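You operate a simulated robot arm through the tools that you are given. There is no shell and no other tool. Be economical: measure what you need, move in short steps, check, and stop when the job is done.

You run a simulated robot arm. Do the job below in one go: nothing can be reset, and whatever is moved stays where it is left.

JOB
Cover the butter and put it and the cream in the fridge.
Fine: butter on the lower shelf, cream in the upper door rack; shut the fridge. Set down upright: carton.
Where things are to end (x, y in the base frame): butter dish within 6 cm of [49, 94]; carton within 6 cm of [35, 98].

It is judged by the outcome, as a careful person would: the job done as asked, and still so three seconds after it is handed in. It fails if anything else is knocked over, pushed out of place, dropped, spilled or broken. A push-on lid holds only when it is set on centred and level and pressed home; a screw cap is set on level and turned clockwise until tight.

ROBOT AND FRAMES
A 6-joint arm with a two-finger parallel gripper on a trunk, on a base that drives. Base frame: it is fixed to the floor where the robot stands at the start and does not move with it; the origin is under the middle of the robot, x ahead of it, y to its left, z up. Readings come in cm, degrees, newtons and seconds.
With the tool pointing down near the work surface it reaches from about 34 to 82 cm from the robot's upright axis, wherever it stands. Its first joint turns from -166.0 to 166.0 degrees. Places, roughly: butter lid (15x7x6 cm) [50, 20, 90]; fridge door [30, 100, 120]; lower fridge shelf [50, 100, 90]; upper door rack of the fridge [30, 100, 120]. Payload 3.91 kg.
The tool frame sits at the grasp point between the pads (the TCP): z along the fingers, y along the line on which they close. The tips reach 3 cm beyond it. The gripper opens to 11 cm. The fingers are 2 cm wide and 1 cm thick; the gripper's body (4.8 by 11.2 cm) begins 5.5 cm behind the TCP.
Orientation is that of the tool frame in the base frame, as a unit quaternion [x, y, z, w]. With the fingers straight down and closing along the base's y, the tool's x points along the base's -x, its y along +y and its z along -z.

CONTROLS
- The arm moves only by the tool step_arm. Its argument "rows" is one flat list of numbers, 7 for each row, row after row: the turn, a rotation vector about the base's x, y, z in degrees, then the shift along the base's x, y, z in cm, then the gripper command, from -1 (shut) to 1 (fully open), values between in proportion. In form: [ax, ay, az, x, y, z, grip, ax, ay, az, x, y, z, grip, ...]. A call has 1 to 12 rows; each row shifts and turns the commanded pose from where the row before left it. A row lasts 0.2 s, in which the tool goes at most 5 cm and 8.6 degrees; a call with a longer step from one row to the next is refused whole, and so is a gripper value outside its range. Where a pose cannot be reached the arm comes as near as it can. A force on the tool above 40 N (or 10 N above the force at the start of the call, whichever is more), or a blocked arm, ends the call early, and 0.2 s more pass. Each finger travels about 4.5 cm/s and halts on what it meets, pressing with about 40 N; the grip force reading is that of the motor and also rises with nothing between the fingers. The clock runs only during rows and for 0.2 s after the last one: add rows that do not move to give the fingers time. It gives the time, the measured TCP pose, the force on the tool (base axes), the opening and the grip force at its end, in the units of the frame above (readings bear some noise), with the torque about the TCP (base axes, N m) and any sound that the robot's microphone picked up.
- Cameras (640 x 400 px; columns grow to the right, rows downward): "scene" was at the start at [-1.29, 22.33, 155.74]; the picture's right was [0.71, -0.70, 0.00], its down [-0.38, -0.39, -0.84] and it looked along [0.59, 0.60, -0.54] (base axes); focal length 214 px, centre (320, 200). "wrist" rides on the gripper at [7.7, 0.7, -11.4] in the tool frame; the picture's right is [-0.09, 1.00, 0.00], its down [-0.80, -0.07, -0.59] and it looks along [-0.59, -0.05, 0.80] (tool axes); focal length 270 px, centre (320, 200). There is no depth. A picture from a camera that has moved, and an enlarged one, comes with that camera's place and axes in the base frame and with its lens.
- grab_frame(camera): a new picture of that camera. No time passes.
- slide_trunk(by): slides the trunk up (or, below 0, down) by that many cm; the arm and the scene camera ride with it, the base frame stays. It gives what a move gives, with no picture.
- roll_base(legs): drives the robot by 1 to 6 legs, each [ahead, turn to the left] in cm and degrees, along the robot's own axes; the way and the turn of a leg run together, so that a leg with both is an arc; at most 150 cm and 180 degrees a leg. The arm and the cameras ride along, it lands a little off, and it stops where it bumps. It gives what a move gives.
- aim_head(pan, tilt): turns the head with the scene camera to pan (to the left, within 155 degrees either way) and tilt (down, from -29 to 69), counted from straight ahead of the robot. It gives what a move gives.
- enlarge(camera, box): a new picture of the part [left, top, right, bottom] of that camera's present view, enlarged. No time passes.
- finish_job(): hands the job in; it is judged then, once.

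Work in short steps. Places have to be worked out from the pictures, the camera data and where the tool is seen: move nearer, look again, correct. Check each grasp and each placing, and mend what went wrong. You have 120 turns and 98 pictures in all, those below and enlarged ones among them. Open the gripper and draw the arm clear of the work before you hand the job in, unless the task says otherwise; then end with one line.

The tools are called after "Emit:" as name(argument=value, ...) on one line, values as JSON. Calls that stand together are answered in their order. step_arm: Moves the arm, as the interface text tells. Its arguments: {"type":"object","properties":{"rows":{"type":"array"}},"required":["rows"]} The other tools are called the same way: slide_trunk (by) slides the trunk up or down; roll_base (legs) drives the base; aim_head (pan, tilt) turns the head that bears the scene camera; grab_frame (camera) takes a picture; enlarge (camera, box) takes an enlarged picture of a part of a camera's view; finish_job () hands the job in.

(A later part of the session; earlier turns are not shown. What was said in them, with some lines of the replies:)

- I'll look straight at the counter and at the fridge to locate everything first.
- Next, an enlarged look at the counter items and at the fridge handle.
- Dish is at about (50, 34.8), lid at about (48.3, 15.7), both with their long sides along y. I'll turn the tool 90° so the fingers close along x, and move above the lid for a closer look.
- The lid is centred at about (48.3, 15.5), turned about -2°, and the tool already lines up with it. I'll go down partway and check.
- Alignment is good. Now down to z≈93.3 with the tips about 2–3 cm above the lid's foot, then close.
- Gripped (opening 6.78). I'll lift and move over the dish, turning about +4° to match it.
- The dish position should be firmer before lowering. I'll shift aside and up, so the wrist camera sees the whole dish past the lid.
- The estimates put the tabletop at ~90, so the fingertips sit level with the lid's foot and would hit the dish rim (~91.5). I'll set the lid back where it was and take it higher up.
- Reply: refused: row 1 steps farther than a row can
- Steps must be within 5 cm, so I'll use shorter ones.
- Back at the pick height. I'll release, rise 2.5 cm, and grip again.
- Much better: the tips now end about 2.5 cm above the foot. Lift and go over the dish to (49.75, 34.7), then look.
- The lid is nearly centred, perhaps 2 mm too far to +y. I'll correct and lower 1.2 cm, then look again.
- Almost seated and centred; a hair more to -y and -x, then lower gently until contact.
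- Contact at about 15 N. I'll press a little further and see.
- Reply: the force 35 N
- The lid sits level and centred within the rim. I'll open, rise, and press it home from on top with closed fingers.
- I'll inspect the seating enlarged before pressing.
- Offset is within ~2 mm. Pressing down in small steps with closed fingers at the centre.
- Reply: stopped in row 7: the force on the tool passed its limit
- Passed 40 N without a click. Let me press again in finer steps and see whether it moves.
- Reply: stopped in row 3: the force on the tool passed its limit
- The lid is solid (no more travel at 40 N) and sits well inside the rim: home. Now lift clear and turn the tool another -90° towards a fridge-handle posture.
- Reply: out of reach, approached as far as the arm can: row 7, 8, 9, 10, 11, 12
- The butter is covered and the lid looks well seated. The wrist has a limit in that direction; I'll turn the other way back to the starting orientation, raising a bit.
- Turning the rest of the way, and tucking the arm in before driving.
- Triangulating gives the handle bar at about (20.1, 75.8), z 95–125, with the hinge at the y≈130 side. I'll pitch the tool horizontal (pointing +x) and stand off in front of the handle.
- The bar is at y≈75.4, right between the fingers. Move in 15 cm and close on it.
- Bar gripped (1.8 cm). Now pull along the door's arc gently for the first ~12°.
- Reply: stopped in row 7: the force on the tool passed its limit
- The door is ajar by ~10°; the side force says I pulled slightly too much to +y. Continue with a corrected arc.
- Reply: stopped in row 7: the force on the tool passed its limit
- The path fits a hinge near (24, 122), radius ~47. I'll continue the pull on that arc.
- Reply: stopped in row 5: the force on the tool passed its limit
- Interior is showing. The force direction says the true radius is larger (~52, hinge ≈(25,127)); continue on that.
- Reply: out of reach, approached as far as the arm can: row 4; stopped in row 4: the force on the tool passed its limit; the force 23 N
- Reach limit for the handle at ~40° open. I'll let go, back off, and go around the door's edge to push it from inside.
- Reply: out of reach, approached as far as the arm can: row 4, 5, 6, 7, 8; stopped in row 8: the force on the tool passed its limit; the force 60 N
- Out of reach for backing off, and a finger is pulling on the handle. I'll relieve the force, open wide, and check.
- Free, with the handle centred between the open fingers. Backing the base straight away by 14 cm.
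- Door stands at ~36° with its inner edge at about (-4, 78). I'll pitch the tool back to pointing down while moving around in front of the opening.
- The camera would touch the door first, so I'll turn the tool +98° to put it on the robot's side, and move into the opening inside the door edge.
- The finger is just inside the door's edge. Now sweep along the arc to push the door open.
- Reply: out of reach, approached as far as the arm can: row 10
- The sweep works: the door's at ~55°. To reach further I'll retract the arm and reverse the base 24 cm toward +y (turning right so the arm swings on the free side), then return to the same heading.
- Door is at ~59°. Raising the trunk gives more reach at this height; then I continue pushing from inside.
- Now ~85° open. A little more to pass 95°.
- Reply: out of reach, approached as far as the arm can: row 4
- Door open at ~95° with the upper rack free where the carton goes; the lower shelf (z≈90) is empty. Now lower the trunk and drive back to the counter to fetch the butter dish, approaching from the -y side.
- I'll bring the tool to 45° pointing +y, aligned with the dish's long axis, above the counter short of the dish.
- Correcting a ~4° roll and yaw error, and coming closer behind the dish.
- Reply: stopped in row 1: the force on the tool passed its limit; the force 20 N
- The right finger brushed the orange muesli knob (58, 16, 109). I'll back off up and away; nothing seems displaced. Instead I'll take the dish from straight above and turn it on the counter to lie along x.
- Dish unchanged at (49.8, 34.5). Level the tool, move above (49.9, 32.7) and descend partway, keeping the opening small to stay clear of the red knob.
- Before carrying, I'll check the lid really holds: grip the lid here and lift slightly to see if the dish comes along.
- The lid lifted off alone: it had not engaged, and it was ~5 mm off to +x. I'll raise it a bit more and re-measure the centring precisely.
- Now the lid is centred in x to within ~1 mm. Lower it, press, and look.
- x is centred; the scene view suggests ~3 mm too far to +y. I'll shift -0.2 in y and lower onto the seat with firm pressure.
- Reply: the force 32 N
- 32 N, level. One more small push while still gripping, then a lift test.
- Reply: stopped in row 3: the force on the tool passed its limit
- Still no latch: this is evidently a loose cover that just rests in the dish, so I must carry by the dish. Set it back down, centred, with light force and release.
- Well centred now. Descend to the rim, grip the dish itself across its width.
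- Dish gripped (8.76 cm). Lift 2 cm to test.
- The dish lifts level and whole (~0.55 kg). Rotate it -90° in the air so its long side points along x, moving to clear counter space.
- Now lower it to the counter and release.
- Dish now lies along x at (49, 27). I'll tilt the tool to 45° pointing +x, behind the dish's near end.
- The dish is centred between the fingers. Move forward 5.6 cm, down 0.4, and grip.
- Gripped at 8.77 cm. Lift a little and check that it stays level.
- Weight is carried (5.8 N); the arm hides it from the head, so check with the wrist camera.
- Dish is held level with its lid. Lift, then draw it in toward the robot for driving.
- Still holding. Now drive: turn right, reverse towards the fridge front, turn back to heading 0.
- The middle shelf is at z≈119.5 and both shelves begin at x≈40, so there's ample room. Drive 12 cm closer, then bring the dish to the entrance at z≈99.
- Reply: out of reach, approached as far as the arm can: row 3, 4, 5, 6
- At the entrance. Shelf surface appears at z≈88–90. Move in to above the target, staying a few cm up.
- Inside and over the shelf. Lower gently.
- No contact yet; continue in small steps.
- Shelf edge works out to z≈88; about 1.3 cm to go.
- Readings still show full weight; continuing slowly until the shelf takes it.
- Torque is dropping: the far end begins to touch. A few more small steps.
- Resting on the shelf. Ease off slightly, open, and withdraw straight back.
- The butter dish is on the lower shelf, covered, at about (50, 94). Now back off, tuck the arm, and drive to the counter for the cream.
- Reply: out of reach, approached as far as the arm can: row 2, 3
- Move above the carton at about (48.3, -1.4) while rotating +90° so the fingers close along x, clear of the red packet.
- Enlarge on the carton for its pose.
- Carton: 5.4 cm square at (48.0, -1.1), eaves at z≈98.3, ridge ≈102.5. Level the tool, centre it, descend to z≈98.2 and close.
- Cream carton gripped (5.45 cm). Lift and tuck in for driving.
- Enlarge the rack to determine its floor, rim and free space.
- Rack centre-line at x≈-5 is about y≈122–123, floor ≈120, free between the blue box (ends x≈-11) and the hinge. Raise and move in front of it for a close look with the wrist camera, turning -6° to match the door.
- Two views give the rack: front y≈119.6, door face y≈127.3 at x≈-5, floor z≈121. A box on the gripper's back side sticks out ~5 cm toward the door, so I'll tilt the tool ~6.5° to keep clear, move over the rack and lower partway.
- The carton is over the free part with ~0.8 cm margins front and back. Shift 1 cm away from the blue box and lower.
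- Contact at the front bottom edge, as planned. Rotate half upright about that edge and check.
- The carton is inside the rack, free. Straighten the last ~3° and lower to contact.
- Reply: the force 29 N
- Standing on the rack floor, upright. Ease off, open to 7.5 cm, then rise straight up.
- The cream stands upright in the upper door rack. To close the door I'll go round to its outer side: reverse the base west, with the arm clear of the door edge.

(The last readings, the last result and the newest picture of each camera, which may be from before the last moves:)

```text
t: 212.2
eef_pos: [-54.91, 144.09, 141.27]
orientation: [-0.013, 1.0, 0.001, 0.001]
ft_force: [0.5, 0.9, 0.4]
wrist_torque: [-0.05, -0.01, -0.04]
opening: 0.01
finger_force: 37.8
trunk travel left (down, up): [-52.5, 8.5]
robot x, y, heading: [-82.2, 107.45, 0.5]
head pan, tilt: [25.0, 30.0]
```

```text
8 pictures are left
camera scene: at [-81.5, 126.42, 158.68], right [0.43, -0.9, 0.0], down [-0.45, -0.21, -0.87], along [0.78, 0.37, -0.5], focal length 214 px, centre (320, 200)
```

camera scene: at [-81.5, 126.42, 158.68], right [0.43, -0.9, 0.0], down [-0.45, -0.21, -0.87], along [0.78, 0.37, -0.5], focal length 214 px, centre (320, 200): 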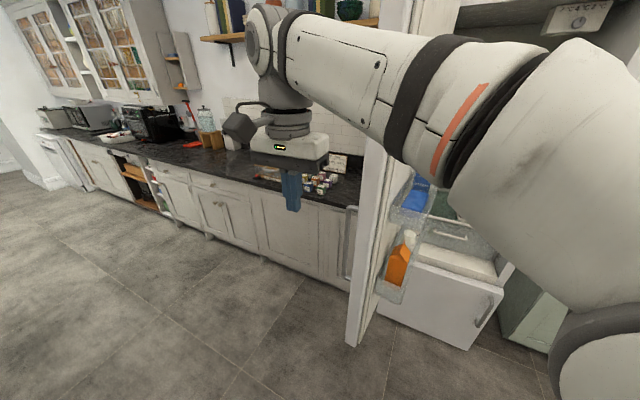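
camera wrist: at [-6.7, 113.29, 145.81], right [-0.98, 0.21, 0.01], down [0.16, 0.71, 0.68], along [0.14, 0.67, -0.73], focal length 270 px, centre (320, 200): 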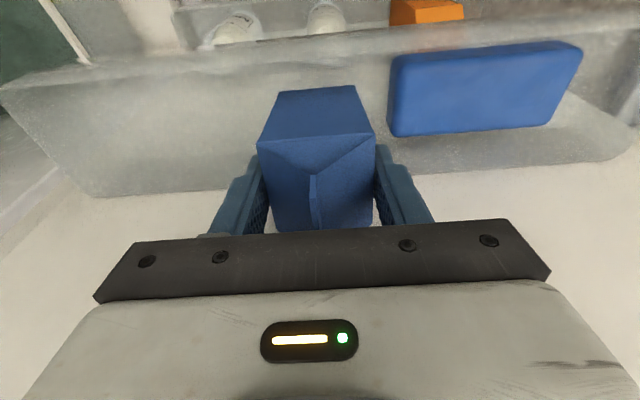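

Clear space on the outer side. Pitch the tool horizontal (pointing +x) with closed fingers at z≈132, above the handle.

Emit:
step_arm(rows=[0, -8.2, 0, 0.5, 0, -0.8, -1, 0, -8.2, 0, 0.5, 0, -0.8, -1, 0, -8.2, 0, 0.5, 0, -0.8, -1, 0, -8.2, 0, 0.5, 0, -0.8, -1, 0, -8.2, 0, 0.5, 0, -0.8, -1, 0, -8.2, 0, 0.5, 0, -0.8, -1, 0, -8.2, 0, 0.5, 0, -0.8, -1, 0, -8.2, 0, 0.5, 0, -0.8, -1, 0, -8.2, 0, 0.5, 0, -0.8, -1, 0, -8.2, 0, 0.5, 0, -0.8, -1, 0, -8.2, 0, 0.5, 0, -0.8, -1, 0, 0, 0, 0, 0, 0, -1])

Emit:
step_arm(rows=[0, 0, 0, 4, 0, 0, -1, 0, 0, 0, 4, 0, 0, -1, 0, 0, 0, 4, 0, 0, -1, 0, 0, 0, 4, 0, 0, -1, 0, 0, 0, 4, 0, 0, -1, 0, 0, 0, 3, 0, 0, -1])

Emit:
grab_frame(camera="scene")

```text
t: 214.8
eef_pos: [-49.37, 143.9, 132.35]
orientation: [-0.009, 0.704, -0.008, 0.71]
ft_force: [0.4, 0.0, 0.5]
wrist_torque: [-0.03, -0.03, -0.04]
opening: 0.0
finger_force: 37.7
trunk travel left (down, up): [-52.5, 8.5]
robot x, y, heading: [-82.57, 107.47, 0.4]
head pan, tilt: [25.0, 30.0]
```

```text
t: 216.2
eef_pos: [-26.33, 144.1, 132.63]
orientation: [-0.008, 0.705, -0.009, 0.71]
ft_force: [-0.6, -0.4, -0.3]
wrist_torque: [-0.02, 0.03, 0.0]
opening: 0.0
finger_force: 37.5
trunk travel left (down, up): [-52.5, 8.5]
robot x, y, heading: [-82.03, 107.48, 0.4]
head pan, tilt: [25.0, 30.0]
```

```text
7 pictures are left
camera scene: at [-81.43, 126.42, 158.68], right [0.43, -0.9, 0.0], down [-0.45, -0.21, -0.87], along [0.78, 0.37, -0.5], focal length 214 px, centre (320, 200)
```

scene: 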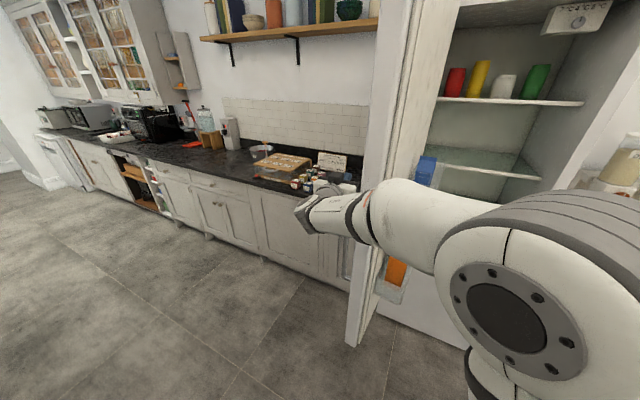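

The finger is behind the outer face. Pull toward -y along the arc.

Emit:
step_arm(rows=[0, 0, 0, 0, -2.5, 0, -1, 0, 0, 0, 0, -2.5, 0, -1, 0, 0, 0, 0, -2.5, 0, -1, 0, 0, 0, 0, -2.5, 0, -1, 0, 0, 0, 0, -2.5, 0, -1, 0, 0, 0, 0, -2.5, 0, -1, 0, 0, 0, 0, -2.5, 0, -1, 0, 0, 0, 0.3, -2.5, 0, -1, 0, 0, 0, 0.3, -2.5, 0, -1, 0, 0, 0, 0.5, -2.5, 0, -1, 0, 0, 0, 0.8, -2.5, 0, -1, 0, 0, 0, 0.8, -2.5, 0, -1])

Emit:
grab_frame(camera="scene")

```text
t: 218.8
eef_pos: [-23.59, 113.92, 132.41]
orientation: [-0.008, 0.705, -0.007, 0.71]
ft_force: [-0.2, 0.1, -0.1]
wrist_torque: [-0.01, -0.04, 0.02]
opening: 0.0
finger_force: 37.9
trunk travel left (down, up): [-52.5, 8.5]
robot x, y, heading: [-82.35, 107.45, 0.5]
head pan, tilt: [25.0, 30.0]
```

```text
6 pictures are left
camera scene: at [-81.47, 126.37, 158.69], right [0.43, -0.9, 0.0], down [-0.45, -0.21, -0.87], along [0.78, 0.37, -0.5], focal length 214 px, centre (320, 200)
```

scene: 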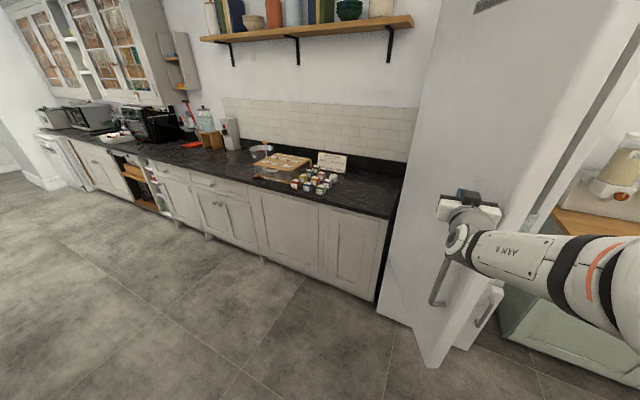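

The door follows nicely (~60°). Continue pushing with +x motion, then drive ahead to finish.

Emit:
step_arm(rows=[0, 0, 0, 1.5, -2.5, 0, -1, 0, 0, 0, 1.5, -2.5, 0, -1, 0, 0, 0, 1.8, -2.5, 0, -1, 0, 0, 0, 1.8, -2.2, 0, -1, 0, 0, 0, 2, -2.2, 0, -1, 0, 0, 0, 2, -2, 0, -1, 0, 0, 0, 2, -2, 0, -1, 0, 0, 0, 2, -2, 0, -1])

Emit:
roll_base(legs=[[15, 0]])

Emit:
grab_frame(camera="scene")

```text
t: 220.6
eef_pos: [-10.42, 112.19, 135.15]
orientation: [-0.002, 0.706, -0.014, 0.708]
ft_force: [0.0, -0.6, 0.3]
wrist_torque: [-0.03, 0.02, -0.01]
opening: 0.0
finger_force: 37.3
out of reach, approached as far as the arm can: row 1, 2, 3, 4, 5, 6, 7, 8
trunk travel left (down, up): [-52.5, 8.5]
robot x, y, heading: [-81.97, 107.37, 0.5]
head pan, tilt: [25.0, 30.0]
```

```text
t: 221.9
eef_pos: [4.41, 112.48, 135.15]
orientation: [-0.002, 0.707, -0.015, 0.708]
ft_force: [0.5, 0.3, 0.0]
wrist_torque: [0.0, 0.01, 0.01]
opening: 0.0
finger_force: 37.6
trunk travel left (down, up): [-52.5, 8.5]
robot x, y, heading: [-66.99, 107.72, 0.4]
head pan, tilt: [25.0, 30.0]
```

```text
5 pictures are left
camera scene: at [-66.47, 126.48, 158.68], right [0.43, -0.9, 0.0], down [-0.45, -0.21, -0.87], along [0.78, 0.37, -0.5], focal length 214 px, centre (320, 200)
```

scene: 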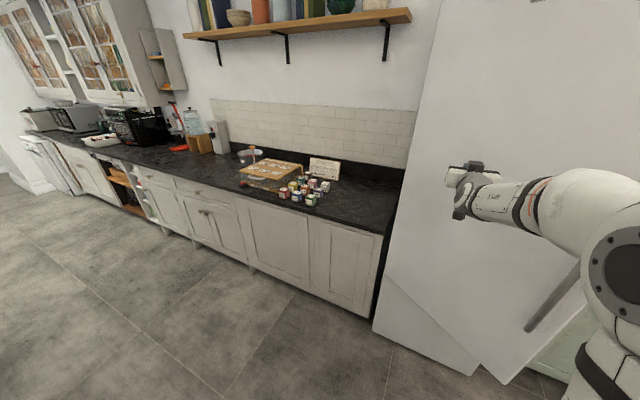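

The door is around 35–40° now; I'll draw the arm back and shift to y≈92 for better leverage, then push by driving ahead.

Emit:
step_arm(rows=[0, 0, 0, -4, 0, 0, -1, 0, 0, 0, -4, 0, 0, -1, 0, 0, 0, -4, -1, 0, -1, 0, 0, 0, -4, -1, 0, -1, 0, 0, 0, -4, -2, 0, -1, 0, 0, 0, -2, -3, 0, -1, 0, 0, 0, 0, -3.5, 0, -1, 0, 0, 0, 0, -3.5, 0, -1, 0, 0, 0, 0, -3.5, 0, -1, 0, 0, 0, 0, -3, 0, -1])

Emit:
roll_base(legs=[[30, 0]])

Emit:
grab_frame(camera="scene")

```text
t: 224.2
eef_pos: [-18.04, 109.34, 136.05]
orientation: [0.0, 0.707, -0.016, 0.707]
ft_force: [1.0, 0.5, 0.7]
wrist_torque: [0.01, 0.0, 0.0]
opening: 0.01
finger_force: 37.9
out of reach, approached as far as the arm can: row 5, 6, 7, 8, 9, 10
trunk travel left (down, up): [-52.5, 8.5]
robot x, y, heading: [-67.3, 107.51, 0.0]
head pan, tilt: [25.0, 30.0]
```

```text
t: 226.2
eef_pos: [11.78, 109.24, 136.03]
orientation: [0.001, 0.707, -0.018, 0.707]
ft_force: [-0.3, 0.1, -0.2]
wrist_torque: [0.0, -0.01, 0.0]
opening: 0.02
finger_force: 37.4
trunk travel left (down, up): [-52.5, 8.5]
robot x, y, heading: [-37.37, 107.92, 0.1]
head pan, tilt: [25.0, 30.0]
```

```text
4 pictures are left
camera scene: at [-36.79, 126.6, 158.68], right [0.42, -0.91, 0.0], down [-0.45, -0.21, -0.87], along [0.78, 0.37, -0.5], focal length 214 px, centre (320, 200)
```

scene: 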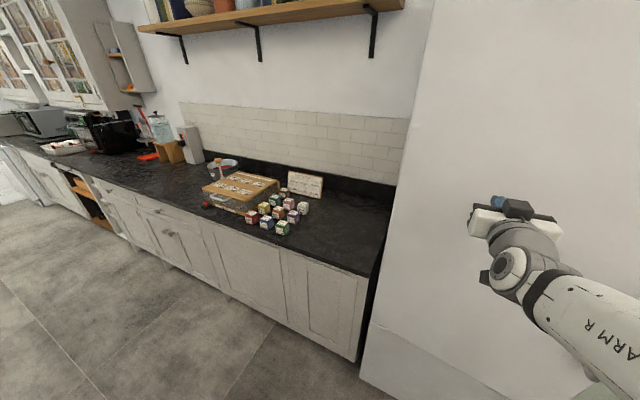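

Push the remaining way with force-limited arm steps in +x.

Emit:
step_arm(rows=[0, 0, 0, 1.5, 0, 0, -1, 0, 0, 0, 1.5, 0, 0, -1, 0, 0, 0, 1.5, 0, 0, -1, 0, 0, 0, 1.5, 0, 0, -1, 0, 0, 0, 1.2, 0, 0, -1, 0, 0, 0, 1, 0, 0, -1, 0, 0, 0, 1, 0, 0, -1, 0, 0, 0, 1, 0, 0, -1, 0, 0, 0, 0.7, 0, 0, -1, 0, 0, 0, 0.7, 0, 0, -1, 0, 0, 0, 0.7, 0, 0, -1])

```text
t: 228.0
eef_pos: [20.72, 110.09, 136.26]
orientation: [0.004, 0.709, -0.02, 0.705]
ft_force: [-32.3, -1.2, -1.4]
wrist_torque: [-0.05, -0.27, 0.05]
opening: 0.01
finger_force: 37.4
out of reach, approached as far as the arm can: row 3, 5
trunk travel left (down, up): [-52.5, 8.5]
robot x, y, heading: [-37.81, 107.8, -0.0]
head pan, tilt: [25.0, 30.0]
stopped in row 9: the force on the tool passed its limit (the readings are from after the stop); the commanded pose is now the measured one
```

32 N resistance with the tip at x≈23.7 — probably shut. Draw back and look at the door's opening edge.

Emit:
step_arm(rows=[0, 0, 0, -2, 0, 0, -1, 0, 0, 0, -3, 0, 0, -1, 0, 0, 0, -3, 0, 0, -1, 0, 0, 0, -3, 0, 0, -1])

Emit:
aim_head(pan=-40, tilt=25)

Emit:
grab_frame(camera="scene")

```text
t: 229.0
eef_pos: [10.5, 110.22, 136.03]
orientation: [0.003, 0.711, -0.021, 0.703]
ft_force: [0.6, 0.7, -0.5]
wrist_torque: [-0.02, -0.01, 0.01]
opening: 0.01
finger_force: 37.6
trunk travel left (down, up): [-52.5, 8.5]
robot x, y, heading: [-37.42, 107.75, 0.2]
head pan, tilt: [25.0, 30.0]
```

```text
t: 230.4
eef_pos: [10.54, 110.15, 135.98]
orientation: [0.004, 0.711, -0.021, 0.703]
ft_force: [0.1, -1.3, 0.2]
wrist_torque: [0.04, -0.01, -0.02]
opening: 0.0
finger_force: 37.7
trunk travel left (down, up): [-52.5, 8.5]
robot x, y, heading: [-37.82, 107.92, 0.1]
head pan, tilt: [-40.0, 25.0]
```

```text
3 pictures are left
camera scene: at [-38.05, 116.86, 159.48], right [-0.64, -0.77, 0.0], down [-0.32, 0.27, -0.91], along [0.7, -0.58, -0.42], focal length 214 px, centre (320, 200)
```

scene: 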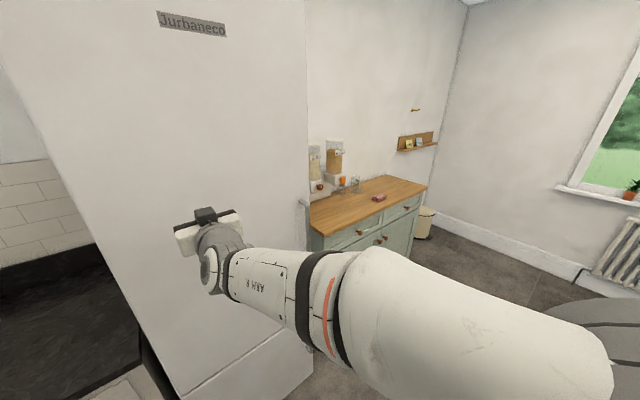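

Alignment looks shut; verify by enlarging the seam near the handle and the freezer drawer.

Emit:
enlarge(camera="scene", box=[180, 170, 340, 400])

```text
1.74 times, centred on (260, 285) of scene
camera zoom: at [-38.05, 116.86, 159.48], right [-0.64, -0.77, 0.0], down [-0.32, 0.27, -0.91], along [0.7, -0.58, -0.42], focal length 373 px, centre (424, 52)
```

zoom: 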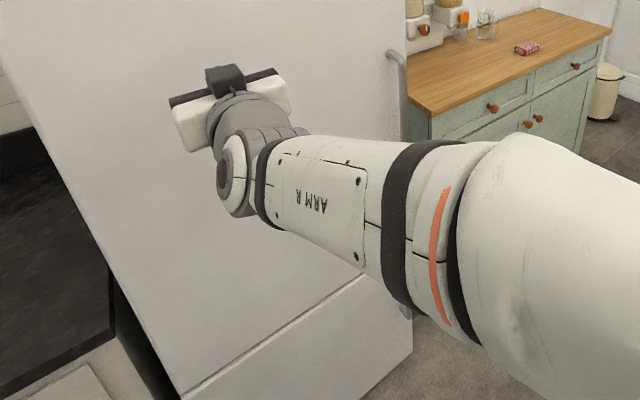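

The door edge lines up with the freezer drawer and it withstood 32 N: it's shut. Open the gripper and back the robot clear.

Emit:
step_arm(rows=[0, 0, 0, -2, 0, 0, 0, 0, 0, 0, -2, 0, 0, 1, 0, 0, 0, 0, 0, 0, 1, 0, 0, 0, 0, 0, 0, 1, 0, 0, 0, 0, 0, 0, 1])

Emit:
roll_base(legs=[[-20, 0]])

Emit:
grab_frame(camera="scene")

```text
t: 231.6
eef_pos: [6.63, 110.14, 135.83]
orientation: [0.003, 0.711, -0.02, 0.703]
ft_force: [0.0, -0.1, 0.0]
wrist_torque: [-0.02, -0.01, -0.01]
opening: 10.36
finger_force: 0.1
trunk travel left (down, up): [-52.5, 8.5]
robot x, y, heading: [-37.45, 107.79, -0.0]
head pan, tilt: [-40.0, 25.0]
```

```text
t: 233.1
eef_pos: [-13.26, 110.25, 135.85]
orientation: [0.003, 0.71, -0.021, 0.704]
ft_force: [-1.1, -0.2, -0.2]
wrist_torque: [0.0, 0.01, 0.03]
opening: 11.02
finger_force: 0.1
trunk travel left (down, up): [-52.5, 8.5]
robot x, y, heading: [-57.58, 107.85, 0.1]
head pan, tilt: [-40.0, 25.0]
```

```text
1 pictures are left
camera scene: at [-57.88, 116.84, 159.48], right [-0.64, -0.77, 0.0], down [-0.32, 0.27, -0.91], along [0.69, -0.58, -0.42], focal length 214 px, centre (320, 200)
```

scene: 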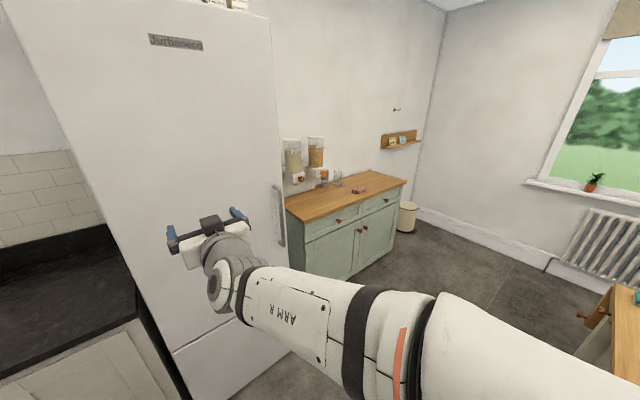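

The fridge is shut, the counter is undisturbed, and the arm is clear with the gripper open. Handing in.

Emit:
finish_job()

```text
The job is handed in.
```

The covered butter dish is on the lower fridge shelf, the cream stands upright in the upper door rack, and the fridge is shut. The lid is centred but only rests in the dish: when I tested it before moving the dish, it lifted off without latching. I couldn't see inside after closing the door.
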